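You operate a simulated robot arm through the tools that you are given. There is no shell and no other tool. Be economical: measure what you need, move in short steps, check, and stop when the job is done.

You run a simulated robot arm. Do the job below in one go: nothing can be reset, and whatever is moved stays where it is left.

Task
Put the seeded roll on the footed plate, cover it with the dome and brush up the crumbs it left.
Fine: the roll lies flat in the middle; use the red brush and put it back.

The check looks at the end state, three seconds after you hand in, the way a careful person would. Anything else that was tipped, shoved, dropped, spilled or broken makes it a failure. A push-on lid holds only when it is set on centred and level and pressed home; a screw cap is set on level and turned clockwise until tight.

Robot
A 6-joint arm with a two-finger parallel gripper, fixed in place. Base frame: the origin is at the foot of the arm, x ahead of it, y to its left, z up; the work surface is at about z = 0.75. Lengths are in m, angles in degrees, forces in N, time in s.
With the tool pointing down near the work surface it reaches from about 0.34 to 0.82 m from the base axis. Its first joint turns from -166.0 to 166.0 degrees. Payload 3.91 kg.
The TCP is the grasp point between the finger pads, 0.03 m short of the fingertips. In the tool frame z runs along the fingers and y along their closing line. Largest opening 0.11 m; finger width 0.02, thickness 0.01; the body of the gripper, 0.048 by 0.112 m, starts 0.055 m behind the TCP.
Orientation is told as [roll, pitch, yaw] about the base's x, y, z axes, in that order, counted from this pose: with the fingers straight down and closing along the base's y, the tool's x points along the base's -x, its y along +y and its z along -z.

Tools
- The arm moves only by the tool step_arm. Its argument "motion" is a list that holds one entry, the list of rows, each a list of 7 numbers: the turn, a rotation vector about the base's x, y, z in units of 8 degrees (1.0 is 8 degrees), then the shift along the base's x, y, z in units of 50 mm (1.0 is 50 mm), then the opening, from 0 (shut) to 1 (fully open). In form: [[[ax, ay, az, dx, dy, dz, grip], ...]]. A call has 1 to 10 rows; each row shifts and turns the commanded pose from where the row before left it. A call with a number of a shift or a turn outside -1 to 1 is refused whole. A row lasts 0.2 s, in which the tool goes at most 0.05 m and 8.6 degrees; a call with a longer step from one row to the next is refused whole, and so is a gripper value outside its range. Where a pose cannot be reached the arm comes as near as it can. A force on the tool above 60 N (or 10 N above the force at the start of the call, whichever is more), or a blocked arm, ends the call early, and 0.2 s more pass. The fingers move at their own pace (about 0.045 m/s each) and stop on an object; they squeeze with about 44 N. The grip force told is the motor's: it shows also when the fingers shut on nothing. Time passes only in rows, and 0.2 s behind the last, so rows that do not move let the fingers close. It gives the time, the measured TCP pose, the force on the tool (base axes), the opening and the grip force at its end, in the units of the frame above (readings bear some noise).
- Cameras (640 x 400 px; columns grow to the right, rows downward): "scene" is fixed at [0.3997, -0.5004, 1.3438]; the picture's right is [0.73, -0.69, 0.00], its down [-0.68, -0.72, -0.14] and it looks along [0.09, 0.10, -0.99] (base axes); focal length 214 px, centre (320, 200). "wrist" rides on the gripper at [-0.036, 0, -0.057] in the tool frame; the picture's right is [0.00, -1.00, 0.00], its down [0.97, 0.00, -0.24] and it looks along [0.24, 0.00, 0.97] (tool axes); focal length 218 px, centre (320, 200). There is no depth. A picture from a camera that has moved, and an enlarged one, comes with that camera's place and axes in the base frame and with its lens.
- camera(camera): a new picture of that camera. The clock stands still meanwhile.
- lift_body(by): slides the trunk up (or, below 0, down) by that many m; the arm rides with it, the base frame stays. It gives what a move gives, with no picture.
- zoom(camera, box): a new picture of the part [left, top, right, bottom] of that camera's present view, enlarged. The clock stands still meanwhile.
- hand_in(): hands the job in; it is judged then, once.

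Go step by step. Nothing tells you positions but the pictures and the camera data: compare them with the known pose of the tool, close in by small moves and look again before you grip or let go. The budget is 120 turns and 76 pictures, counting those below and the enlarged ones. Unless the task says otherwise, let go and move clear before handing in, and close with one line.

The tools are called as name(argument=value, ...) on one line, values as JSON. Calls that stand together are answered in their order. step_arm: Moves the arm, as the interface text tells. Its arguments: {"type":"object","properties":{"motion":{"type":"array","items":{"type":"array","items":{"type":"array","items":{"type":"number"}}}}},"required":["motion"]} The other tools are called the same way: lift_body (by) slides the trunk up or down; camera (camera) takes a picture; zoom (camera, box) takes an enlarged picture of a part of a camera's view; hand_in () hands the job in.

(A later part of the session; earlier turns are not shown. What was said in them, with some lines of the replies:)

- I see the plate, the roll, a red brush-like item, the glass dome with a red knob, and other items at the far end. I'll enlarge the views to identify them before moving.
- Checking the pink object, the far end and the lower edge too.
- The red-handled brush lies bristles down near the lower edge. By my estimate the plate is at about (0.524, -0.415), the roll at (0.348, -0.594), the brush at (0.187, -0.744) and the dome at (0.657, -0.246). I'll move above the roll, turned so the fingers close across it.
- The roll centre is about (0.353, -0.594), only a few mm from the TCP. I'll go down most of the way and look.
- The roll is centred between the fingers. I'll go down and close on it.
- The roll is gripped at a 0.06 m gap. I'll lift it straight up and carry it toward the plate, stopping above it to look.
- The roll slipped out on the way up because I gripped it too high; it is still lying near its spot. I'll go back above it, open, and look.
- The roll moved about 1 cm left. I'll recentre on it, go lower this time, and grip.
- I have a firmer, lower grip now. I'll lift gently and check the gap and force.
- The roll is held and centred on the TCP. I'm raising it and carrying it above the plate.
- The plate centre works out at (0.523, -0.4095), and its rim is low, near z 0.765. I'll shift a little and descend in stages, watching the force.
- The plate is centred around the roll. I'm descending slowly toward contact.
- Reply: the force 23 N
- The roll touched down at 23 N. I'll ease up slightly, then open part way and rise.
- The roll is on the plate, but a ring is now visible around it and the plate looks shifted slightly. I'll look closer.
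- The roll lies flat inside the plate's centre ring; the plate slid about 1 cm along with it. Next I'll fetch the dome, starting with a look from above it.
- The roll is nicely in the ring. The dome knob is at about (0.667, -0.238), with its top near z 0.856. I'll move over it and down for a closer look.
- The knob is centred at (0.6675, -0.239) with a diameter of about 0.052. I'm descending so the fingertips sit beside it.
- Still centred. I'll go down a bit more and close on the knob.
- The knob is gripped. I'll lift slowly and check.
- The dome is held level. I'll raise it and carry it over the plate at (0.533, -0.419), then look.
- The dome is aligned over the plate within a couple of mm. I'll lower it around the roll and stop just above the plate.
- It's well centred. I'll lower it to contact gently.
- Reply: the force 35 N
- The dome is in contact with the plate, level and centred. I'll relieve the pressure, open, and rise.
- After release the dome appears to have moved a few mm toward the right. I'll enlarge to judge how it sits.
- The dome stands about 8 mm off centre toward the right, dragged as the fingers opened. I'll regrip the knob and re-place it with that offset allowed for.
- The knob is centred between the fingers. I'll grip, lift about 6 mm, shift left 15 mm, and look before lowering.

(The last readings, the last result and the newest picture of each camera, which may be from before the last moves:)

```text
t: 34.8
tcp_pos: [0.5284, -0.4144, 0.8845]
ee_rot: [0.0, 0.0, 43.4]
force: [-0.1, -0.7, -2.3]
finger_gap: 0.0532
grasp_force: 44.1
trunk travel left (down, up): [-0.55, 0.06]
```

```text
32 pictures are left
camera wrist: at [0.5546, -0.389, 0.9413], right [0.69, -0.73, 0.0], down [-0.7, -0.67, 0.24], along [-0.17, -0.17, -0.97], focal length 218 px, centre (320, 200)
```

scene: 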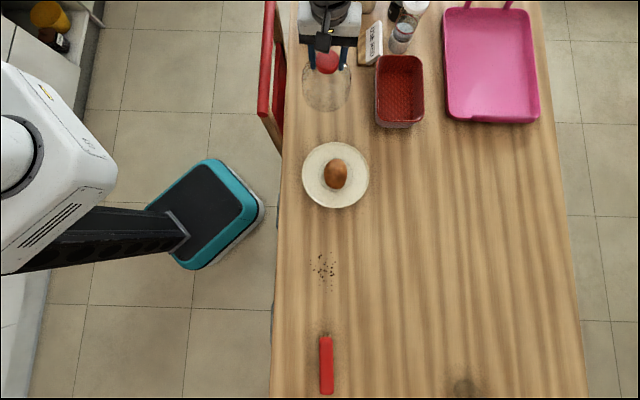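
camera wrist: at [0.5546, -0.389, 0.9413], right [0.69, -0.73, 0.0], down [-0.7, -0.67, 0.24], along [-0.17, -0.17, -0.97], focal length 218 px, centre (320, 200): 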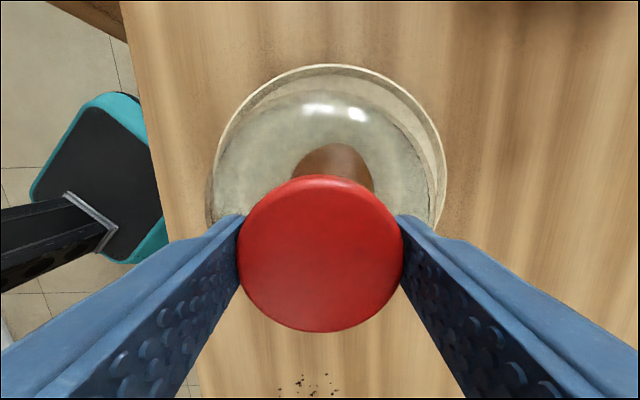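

The dome is now offset about 7.5 mm left of the plate centre. I'll lower it to a light touch and open only slightly to see how it behaves.

step_arm(motion=[[[0, 0, 0, 0, 0, -0.1, 0.35], [0, 0, 0, 0, 0, -0.06, 0.35], [0, 0, 0, 0, 0, -0.02, 0.35], [0, 0, 0, 0, 0, 0, 0.35]]])

```text
t: 35.8
tcp_pos: [0.5289, -0.4143, 0.8779]
ee_rot: [0.0, 0.0, 43.4]
force: [-0.3, -1.4, 6.2]
finger_gap: 0.053
grasp_force: 44.0
trunk travel left (down, up): [-0.55, 0.06]
```

step_arm(motion=[[[0, 0, 0, 0, 0, 0, 0.5], [0, 0, 0, 0, 0, 0, 0.53], [0, 0, 0, 0, 0, 0, 0.53]]])

camera(camera="wrist")

```text
t: 36.6
tcp_pos: [0.5292, -0.4143, 0.8753]
ee_rot: [0.0, 0.1, 43.4]
force: [0.6, -0.1, 0.5]
finger_gap: 0.0582
grasp_force: 0.0
trunk travel left (down, up): [-0.55, 0.06]
```

```text
31 pictures are left
camera wrist: at [0.5547, -0.3889, 0.9321], right [0.69, -0.73, 0.0], down [-0.7, -0.67, 0.24], along [-0.17, -0.17, -0.97], focal length 218 px, centre (320, 200)
```

wrist: 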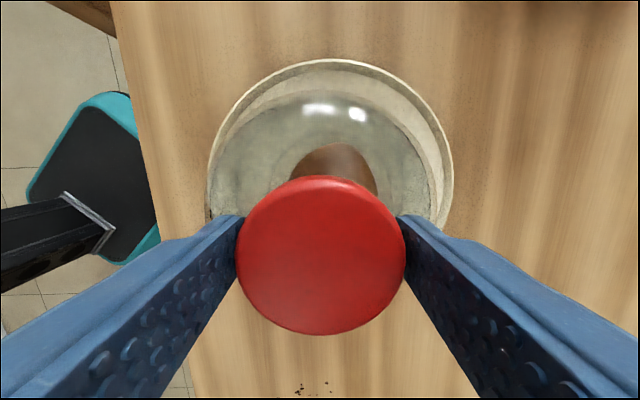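

The dome hasn't moved yet. I'll open fully in place and look again.

step_arm(motion=[[[0, 0, 0, 0, 0, 0, 0.6], [0, 0, 0, 0, 0, 0, 0.7], [0, 0, 0, 0, 0, 0, 0.8], [0, 0, 0, 0, 0, 0, 0.8]]])

camera(camera="wrist")

```text
t: 37.6
tcp_pos: [0.5286, -0.4145, 0.8754]
ee_rot: [-0.1, 0.0, 43.4]
force: [-0.6, 0.4, 0.2]
finger_gap: 0.0879
grasp_force: 0.0
trunk travel left (down, up): [-0.55, 0.06]
```

```text
30 pictures are left
camera wrist: at [0.5547, -0.3889, 0.9321], right [0.69, -0.73, 0.0], down [-0.7, -0.67, 0.24], along [-0.17, -0.17, -0.97], focal length 218 px, centre (320, 200)
```

wrist: 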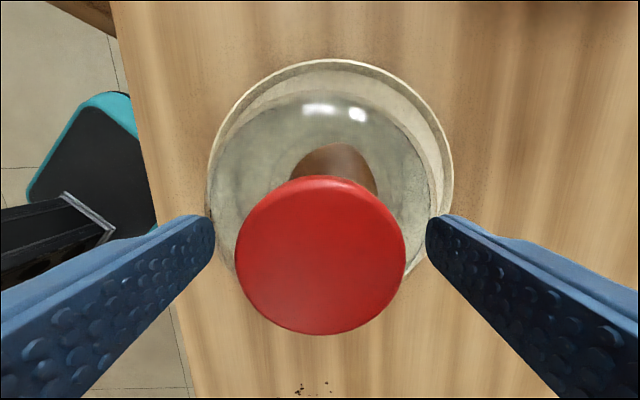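

No drag this time with gentle opening. I'll regrip, lift slightly, shift 7.5 mm right to the true centre, and set it down the same way.

step_arm(motion=[[[0, 0, 0, 0, 0, 0.02, 0.6], [0, 0, 0, 0, 0, 0.02, 0.35], [0, 0, 0, 0, 0, 0, 0.35], [0, 0, 0, 0, 0, 0, 0.35], [0, 0, 0, 0, 0, 0.06, 0.35], [0, 0, 0, 0, 0, 0.1, 0.35], [0, 0, 0, 0.08, -0.13, 0, 0.35], [0, 0, 0, 0, 0, 0, 0.35]]])

camera(camera="wrist")

```text
t: 39.4
tcp_pos: [0.532, -0.4216, 0.885]
ee_rot: [0.1, 0.0, 43.5]
force: [-0.5, -0.2, -1.0]
finger_gap: 0.053
grasp_force: 44.2
trunk travel left (down, up): [-0.55, 0.06]
```

```text
29 pictures are left
camera wrist: at [0.5583, -0.3954, 0.9415], right [0.69, -0.73, 0.0], down [-0.7, -0.67, 0.24], along [-0.17, -0.17, -0.97], focal length 218 px, centre (320, 200)
```

wrist: 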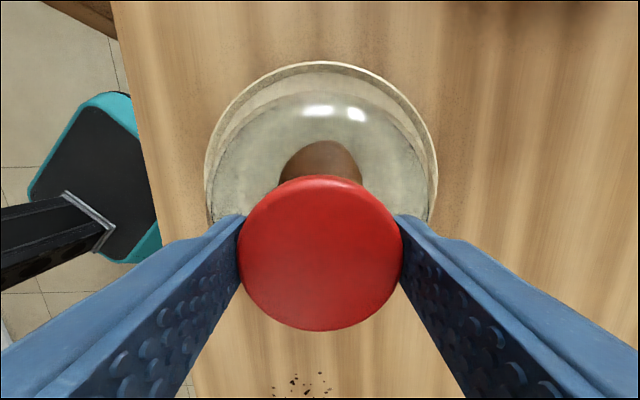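

It's centred. I'll lower to a light touch, open gradually, and rise.

step_arm(motion=[[[0, 0, 0, 0.0, 0.0, -0.1, 0.35], [0, 0, 0, 0, 0, -0.06, 0.35], [0, 0, 0, 0, 0, 0, 0.35], [0, 0, 0, 0, 0, 0, 0.5], [0, 0, 0, 0, 0, 0, 0.53], [0, 0, 0, 0, 0, 0, 0.53], [0, 0, 0, 0, 0, 0, 0.65], [0, 0, 0, 0, 0, 0, 0.8], [0, 0, 0, 0, 0, 0, 0.8]]])

step_arm(motion=[[[0, 0, 0, 0, 0, 0.3, 0.8], [0, 0, 0, 0, 0, 0.9, 0.8], [0, 0, 0, 0, 0, 0.9, 0.8], [0, 0, 0, 0, 0, 0, 0.8]]])

camera(camera="wrist")

```text
t: 41.4
tcp_pos: [0.5332, -0.4211, 0.8782]
ee_rot: [0.0, 0.0, 43.5]
force: [-0.1, -0.6, -0.9]
finger_gap: 0.0878
grasp_force: 0.0
trunk travel left (down, up): [-0.55, 0.06]
```

```text
t: 42.4
tcp_pos: [0.533, -0.4216, 0.9828]
ee_rot: [0.0, 0.0, 43.4]
force: [0.3, 0.7, 0.1]
finger_gap: 0.0881
grasp_force: 0.1
trunk travel left (down, up): [-0.55, 0.06]
```

```text
28 pictures are left
camera wrist: at [0.5581, -0.396, 1.0391], right [0.69, -0.73, 0.0], down [-0.7, -0.67, 0.24], along [-0.17, -0.16, -0.97], focal length 218 px, centre (320, 200)
```

wrist: 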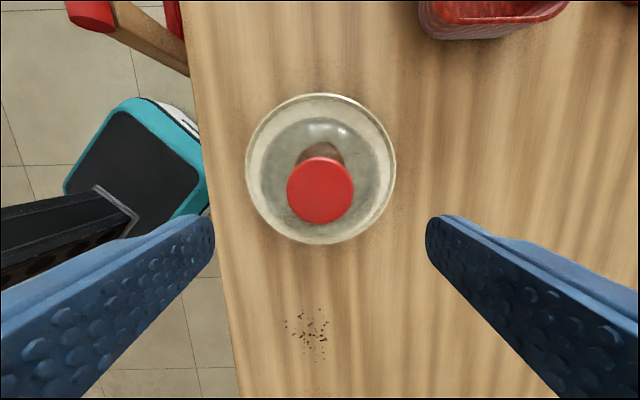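

The dome is now concentric with the plate and level. Next is the brush near (0.192, -0.742): I'll move there high up, turned to its axis.

step_arm(motion=[[[0, 0, 0.05, -0.656, -0.607, 0, 0.9], [0, 0, 0.05, -0.656, -0.607, 0, 1], [0, 0, 0.05, -0.656, -0.607, 0, 1], [0, 0, 0.05, -0.656, -0.607, 0, 1], [0, 0, 0.05, -0.656, -0.607, 0, 1], [0, 0, 0.05, -0.656, -0.607, -0.2, 1], [0, 0, 0.05, -0.656, -0.607, -0.3, 1], [0, 0, 0.05, -0.656, -0.607, -0.3, 1], [0, 0, 0.05, -0.656, -0.607, -0.3, 1], [0, 0, 0, -0.6, -0.55, -0.2, 1]]])

camera(camera="wrist")

zoom(camera="scene", box=[270, 220, 370, 300])

```text
t: 44.6
tcp_pos: [0.2067, -0.7204, 0.9177]
ee_rot: [0.1, 0.0, 47.0]
force: [0.3, -0.1, -0.1]
finger_gap: 0.1098
grasp_force: 0.0
trunk travel left (down, up): [-0.55, 0.06]
```

```text
27 pictures are left
camera wrist: at [0.231, -0.6936, 0.9737], right [0.73, -0.68, 0.0], down [-0.66, -0.71, 0.24], along [-0.16, -0.18, -0.97], focal length 218 px, centre (320, 200)
```

wrist: 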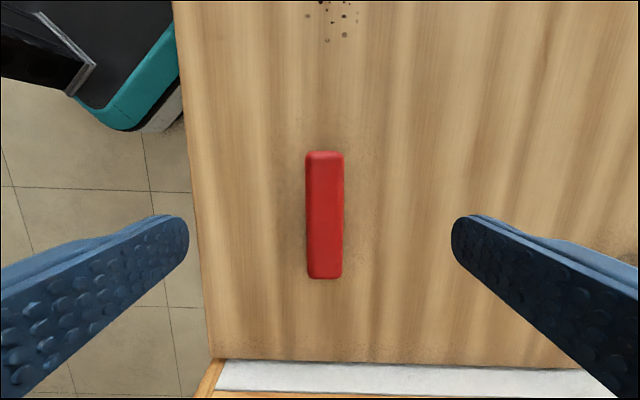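

```text
5.00 times, centred on (320, 260) of scene
camera zoom: at [0.3997, -0.5004, 1.3438], right [0.73, -0.69, 0.0], down [-0.68, -0.72, -0.14], along [0.09, 0.1, -0.99], focal length 1072 px, centre (320, -100)
```

zoom: 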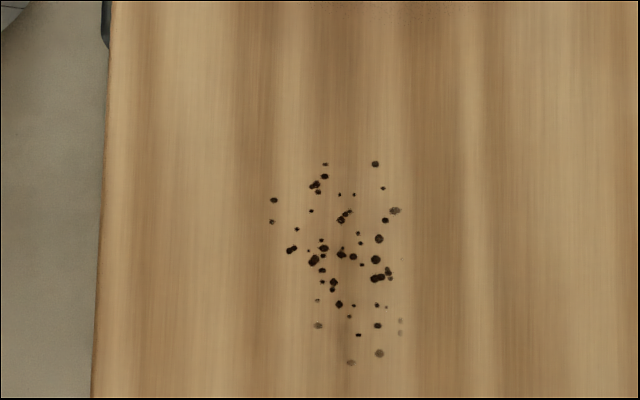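

The brush centre is about (0.188, -0.747) and it is low, with its top near 0.776. I'll move over it and descend, then look before gripping.

step_arm(motion=[[[0, 0, 0, -0.187, -0.266, -0.6, 0.8], [0, 0, 0, -0.187, -0.266, -0.6, 0.7], [0, 0, 0, 0, 0, -0.7, 0.7], [0, 0, 0, 0, 0, 0, 0.7]]])

camera(camera="wrist")

```text
t: 45.6
tcp_pos: [0.1877, -0.7469, 0.823]
ee_rot: [0.0, -0.1, 47.0]
force: [0.5, 0.2, -0.7]
finger_gap: 0.0768
grasp_force: 0.1
trunk travel left (down, up): [-0.55, 0.06]
```

```text
25 pictures are left
camera wrist: at [0.2128, -0.7198, 0.8791], right [0.73, -0.68, 0.0], down [-0.66, -0.71, 0.24], along [-0.16, -0.18, -0.97], focal length 218 px, centre (320, 200)
```

wrist: 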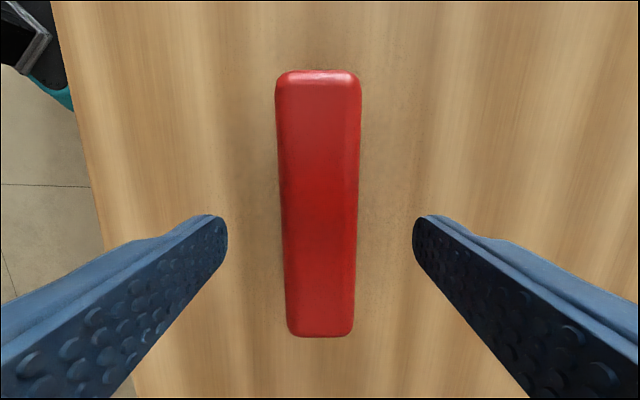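

The brush is centred between the fingers. I'll go down and grip.

step_arm(motion=[[[0, 0, 0, 0, 0, -0.35, 0.7], [0, 0, 0, 0, 0, -0.35, 0.7], [0, 0, 0, 0, 0, 0, 0.5], [0, 0, 0, 0, 0, 0, 0.2], [0, 0, 0, 0, 0, 0, 0.2], [0, 0, 0, 0, 0, 0, 0.2], [0, 0, 0, 0, 0, 0, 0.2]]])

camera(camera="wrist")

```text
t: 47.2
tcp_pos: [0.1887, -0.7474, 0.7878]
ee_rot: [0.0, 0.0, 47.0]
force: [0.0, 0.3, 0.0]
finger_gap: 0.0332
grasp_force: 44.1
trunk travel left (down, up): [-0.55, 0.06]
```

```text
24 pictures are left
camera wrist: at [0.2128, -0.7203, 0.8434], right [0.73, -0.68, 0.0], down [-0.66, -0.71, 0.24], along [-0.16, -0.18, -0.97], focal length 218 px, centre (320, 200)
```

wrist: 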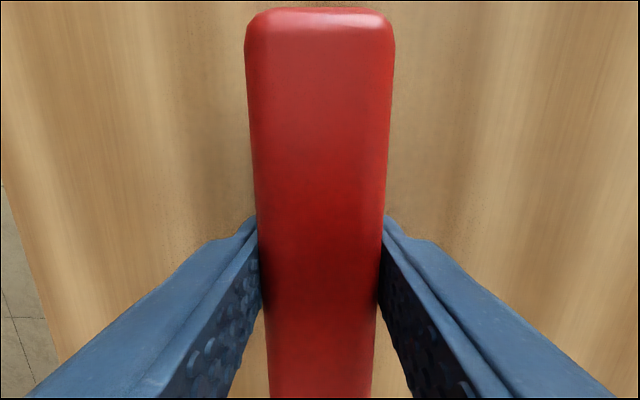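

The brush is held at its home pose of about (0.188, -0.747), yaw 47. I'll lift slightly, approach the crumbs, set the bristles down and make a test stroke.

step_arm(motion=[[[0, 0, 0, 0, 0, 0.4, 0.2], [0, 0, 0, 0.51, 0.55, 0, 0.2], [0, 0, 0, 0.51, 0.55, 0, 0.2], [0, 0, 0, 0, 0, -0.3, 0.2], [0, 0, 0, 0, 0, -0.12, 0.2], [0, 0, 0, 0.432, 0.463, 0, 0.2], [0, 0, 0, 0.432, 0.463, 0, 0.2], [0, 0, 0, 0.432, 0.463, 0, 0.2]]])

step_arm(motion=[[[0, 0, 0, 0.432, 0.463, 0, 0.2], [0, 0, 0, 0.432, 0.463, 0, 0.2], [0, 0, 0, 0.432, 0.463, 0, 0.2], [0, 0, 0, 0, 0, 0.4, 0.2]]])

camera(camera="scene")

camera(camera="wrist")

```text
t: 49.0
tcp_pos: [0.3052, -0.6221, 0.7868]
ee_rot: [0.0, 0.0, 47.0]
force: [0.5, 1.7, 2.3]
finger_gap: 0.0331
grasp_force: 44.1
trunk travel left (down, up): [-0.55, 0.06]
```

```text
t: 50.0
tcp_pos: [0.3696, -0.5541, 0.8051]
ee_rot: [-0.1, 0.0, 46.9]
force: [0.1, -0.4, -0.9]
finger_gap: 0.0333
grasp_force: 44.3
trunk travel left (down, up): [-0.55, 0.06]
```

```text
23 pictures are left
```

scene: 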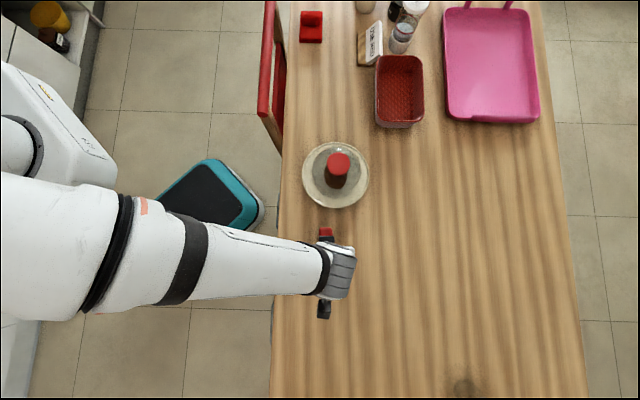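

```text
22 pictures are left
camera wrist: at [0.3937, -0.5259, 0.8628], right [0.73, -0.68, 0.0], down [-0.66, -0.71, 0.24], along [-0.16, -0.18, -0.97], focal length 218 px, centre (320, 200)
```

wrist: 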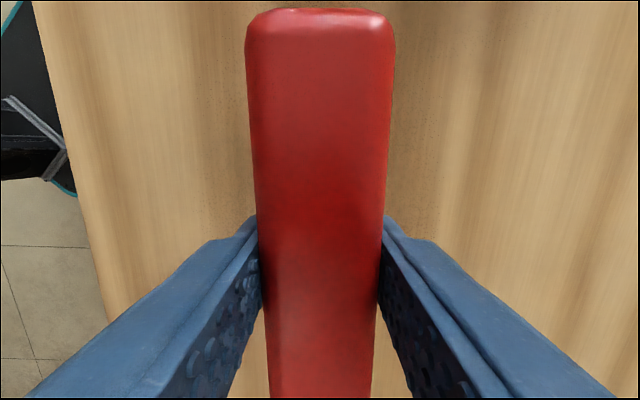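

The brush glides with light contact. I'll back off, raised, to see what the stroke did.

step_arm(motion=[[[0, 0, 0, -0.432, -0.463, 0, 0.2], [0, 0, 0, -0.432, -0.463, 0, 0.2], [0, 0, 0, -0.432, -0.463, 0, 0.2], [0, 0, 0, -0.432, -0.463, 0, 0.2], [0, 0, 0, -0.432, -0.463, 0, 0.2], [0, 0, 0, -0.432, -0.463, 0, 0.2]]])

zoom(camera="scene", box=[270, 180, 390, 300])

```text
t: 51.4
tcp_pos: [0.2397, -0.692, 0.8063]
ee_rot: [0.0, -0.1, 47.0]
force: [0.3, -0.8, -1.5]
finger_gap: 0.0334
grasp_force: 44.3
trunk travel left (down, up): [-0.55, 0.06]
```

```text
3.33 times, centred on (330, 240) of scene
camera zoom: at [0.3997, -0.5004, 1.3438], right [0.73, -0.69, 0.0], down [-0.68, -0.72, -0.14], along [0.09, 0.1, -0.99], focal length 715 px, centre (287, 67)
```

zoom: 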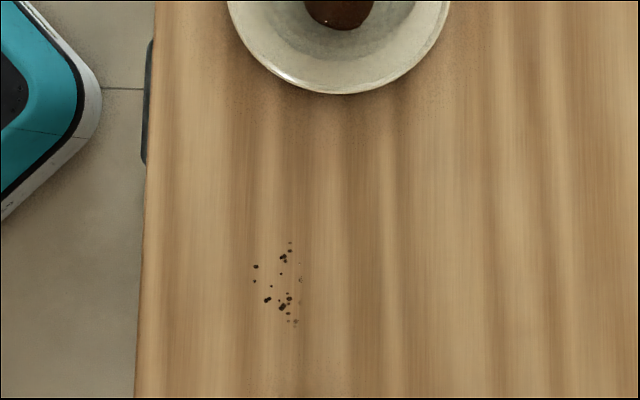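

The crumbs under the stroke were picked up; the rest lie just to the left. I'll do two more strokes, out and back, at lanes shifted left by 18 and 36 mm.

step_arm(motion=[[[0, 0, 0, -0.263, 0.248, 0, 0.2], [0, 0, 0, 0, 0, -0.3, 0.2], [0, 0, 0, 0, 0, -0.1, 0.2], [0, 0, 0, 0.432, 0.463, 0, 0.2], [0, 0, 0, 0.432, 0.463, 0, 0.2], [0, 0, 0, 0.432, 0.463, 0, 0.2], [0, 0, 0, 0.432, 0.463, 0, 0.2], [0, 0, 0, 0.432, 0.463, 0, 0.2], [0, 0, 0, 0.432, 0.463, 0, 0.2], [0, 0, 0, -0.263, 0.248, 0, 0.2]]])

step_arm(motion=[[[0, 0, 0, -0.432, -0.463, 0, 0.2], [0, 0, 0, -0.432, -0.463, 0, 0.2], [0, 0, 0, -0.432, -0.463, 0, 0.2], [0, 0, 0, -0.432, -0.463, 0, 0.2], [0, 0, 0, -0.432, -0.463, 0, 0.2], [0, 0, 0, -0.432, -0.463, 0, 0.2], [0, 0, 0, 0, 0, 0.4, 0.2]]])

zoom(camera="scene", box=[270, 180, 390, 300])

```text
t: 53.6
tcp_pos: [0.3433, -0.5286, 0.7875]
ee_rot: [0.0, 0.0, 47.0]
force: [-2.6, -0.9, 8.1]
finger_gap: 0.0335
grasp_force: 44.1
trunk travel left (down, up): [-0.55, 0.06]
```

```text
t: 55.2
tcp_pos: [0.212, -0.6679, 0.8054]
ee_rot: [0.0, 0.0, 47.0]
force: [-0.2, -0.1, -0.8]
finger_gap: 0.0332
grasp_force: 44.0
trunk travel left (down, up): [-0.55, 0.06]
```

```text
3.33 times, centred on (330, 240) of scene
camera zoom: at [0.3997, -0.5004, 1.3438], right [0.73, -0.69, 0.0], down [-0.68, -0.72, -0.14], along [0.09, 0.1, -0.99], focal length 715 px, centre (287, 67)
```

zoom: 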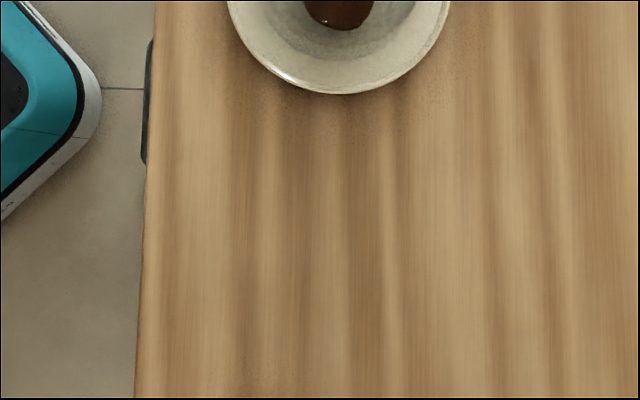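

All the crumbs are gone. I'll bring the brush back to exactly where it lay and set it down.

step_arm(motion=[[[0, 0, 0, -0.247, -0.798, 0, 0.2], [0, 0, 0, -0.247, -0.798, 0, 0.2], [0, 0, 0, 0, 0, -0.3, 0.2], [0, 0, 0, 0, 0, -0.08, 0.2], [0, 0, 0, 0, 0, 0, 0.2]]])

```text
t: 56.4
tcp_pos: [0.1874, -0.7468, 0.787]
ee_rot: [0.0, -0.1, 47.0]
force: [-0.5, 0.6, 1.3]
finger_gap: 0.0333
grasp_force: 43.6
trunk travel left (down, up): [-0.55, 0.06]
```

step_arm(motion=[[[0, 0, 0, 0, 0, 0, 0.32], [0, 0, 0, 0, 0, 0, 0.36], [0, 0, 0, 0, 0, 0, 0.45], [0, 0, 0, 0, 0, 0, 0.6], [0, 0, 0, 0, 0, 0, 0.6], [0, 0, 0, 0, 0, 0.4, 0.6], [0, 0, 0, 0, 0, 0.9, 0.6], [0, 0, 0, 0, 0, 0.9, 0.6], [0, 0, 0, 0, 0, 0.9, 0.6]]])

step_arm(motion=[[[0, 0, 0, 0.2, 0.6, 0.2, 0.6], [0, 0, 0, 0.2, 0.7, 0, 0.6], [0, 0, 0, 0.2, 0.7, 0, 0.6], [0, 0, 0, 0.2, 0.7, 0, 0.6], [0, 0, 0, 0.2, 0.7, 0, 0.6], [0, 0, 0, 0, 0.5, 0, 0.6], [0, 0, 0, 0, 0, 0, 0.6]]])

camera(camera="scene")

zoom(camera="scene", box=[270, 300, 430, 400])

```text
t: 58.4
tcp_pos: [0.1872, -0.7472, 0.9417]
ee_rot: [0.0, 0.0, 46.9]
force: [0.3, -0.3, -0.6]
finger_gap: 0.066
grasp_force: 0.0
trunk travel left (down, up): [-0.55, 0.06]
```

```text
t: 60.0
tcp_pos: [0.2383, -0.5532, 0.9532]
ee_rot: [0.0, -0.1, 46.9]
force: [0.4, -0.3, -0.5]
finger_gap: 0.066
grasp_force: 0.0
trunk travel left (down, up): [-0.55, 0.06]
```

```text
19 pictures are left
```

scene: 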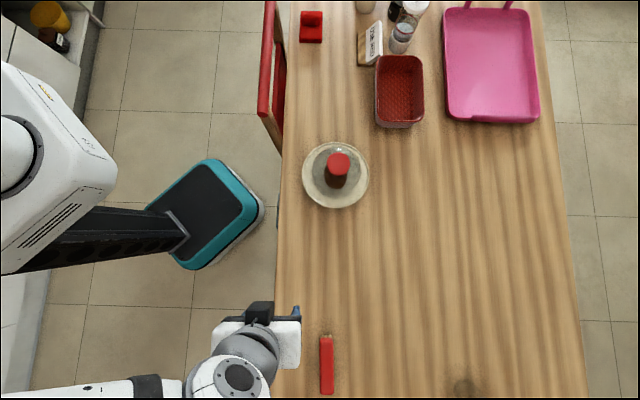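

```text
4.00 times, centred on (350, 350) of scene
camera zoom: at [0.3997, -0.5004, 1.3438], right [0.73, -0.69, 0.0], down [-0.68, -0.72, -0.14], along [0.09, 0.1, -0.99], focal length 858 px, centre (200, -400)
```

zoom: 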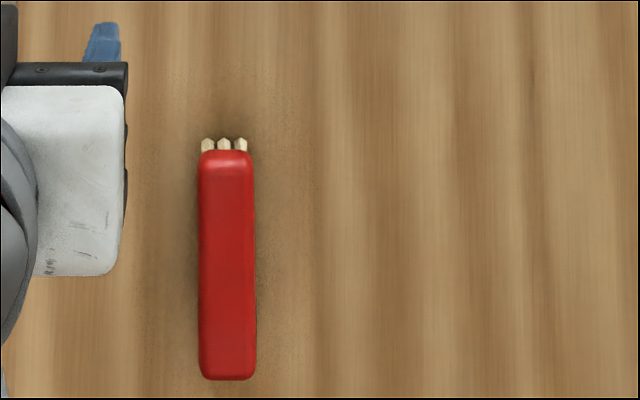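

The brush is back in its spot. One last look at the plate and the crumb area.

zoom(camera="scene", box=[280, 130, 400, 230])

zoom(camera="scene", box=[280, 210, 400, 310])

```text
4.00 times, centred on (340, 180) of scene
camera zoom: at [0.3997, -0.5004, 1.3438], right [0.73, -0.69, 0.0], down [-0.68, -0.72, -0.14], along [0.09, 0.1, -0.99], focal length 858 px, centre (240, 280)
```

zoom: 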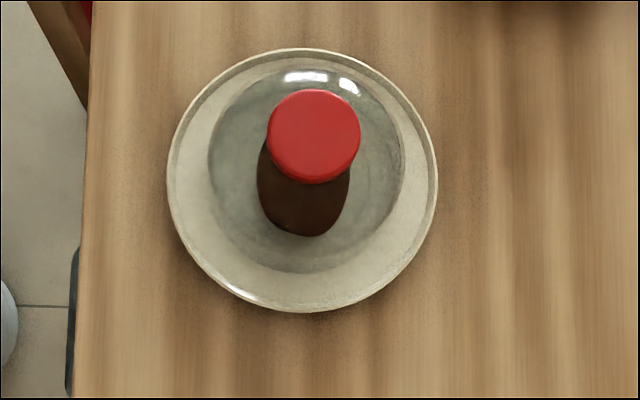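

```text
4.00 times, centred on (340, 260) of scene
camera zoom: at [0.3997, -0.5004, 1.3438], right [0.73, -0.69, 0.0], down [-0.68, -0.72, -0.14], along [0.09, 0.1, -0.99], focal length 858 px, centre (240, -40)
```

zoom: 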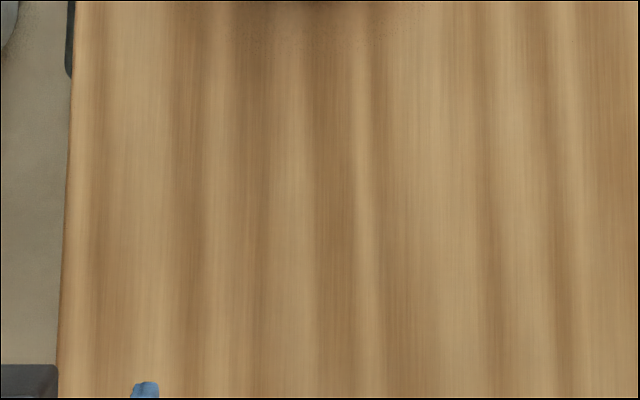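

The roll is under the dome on the plate, the table is clean, the brush is back and the arm is clear, so I'm handing in.

hand_in()

```text
The job is handed in.
```

The seeded roll lies flat in the middle of the footed plate under the centred dome, the crumbs are brushed up, and the red brush is back where it lay; the plate slid about 1 cm when I set the roll down.
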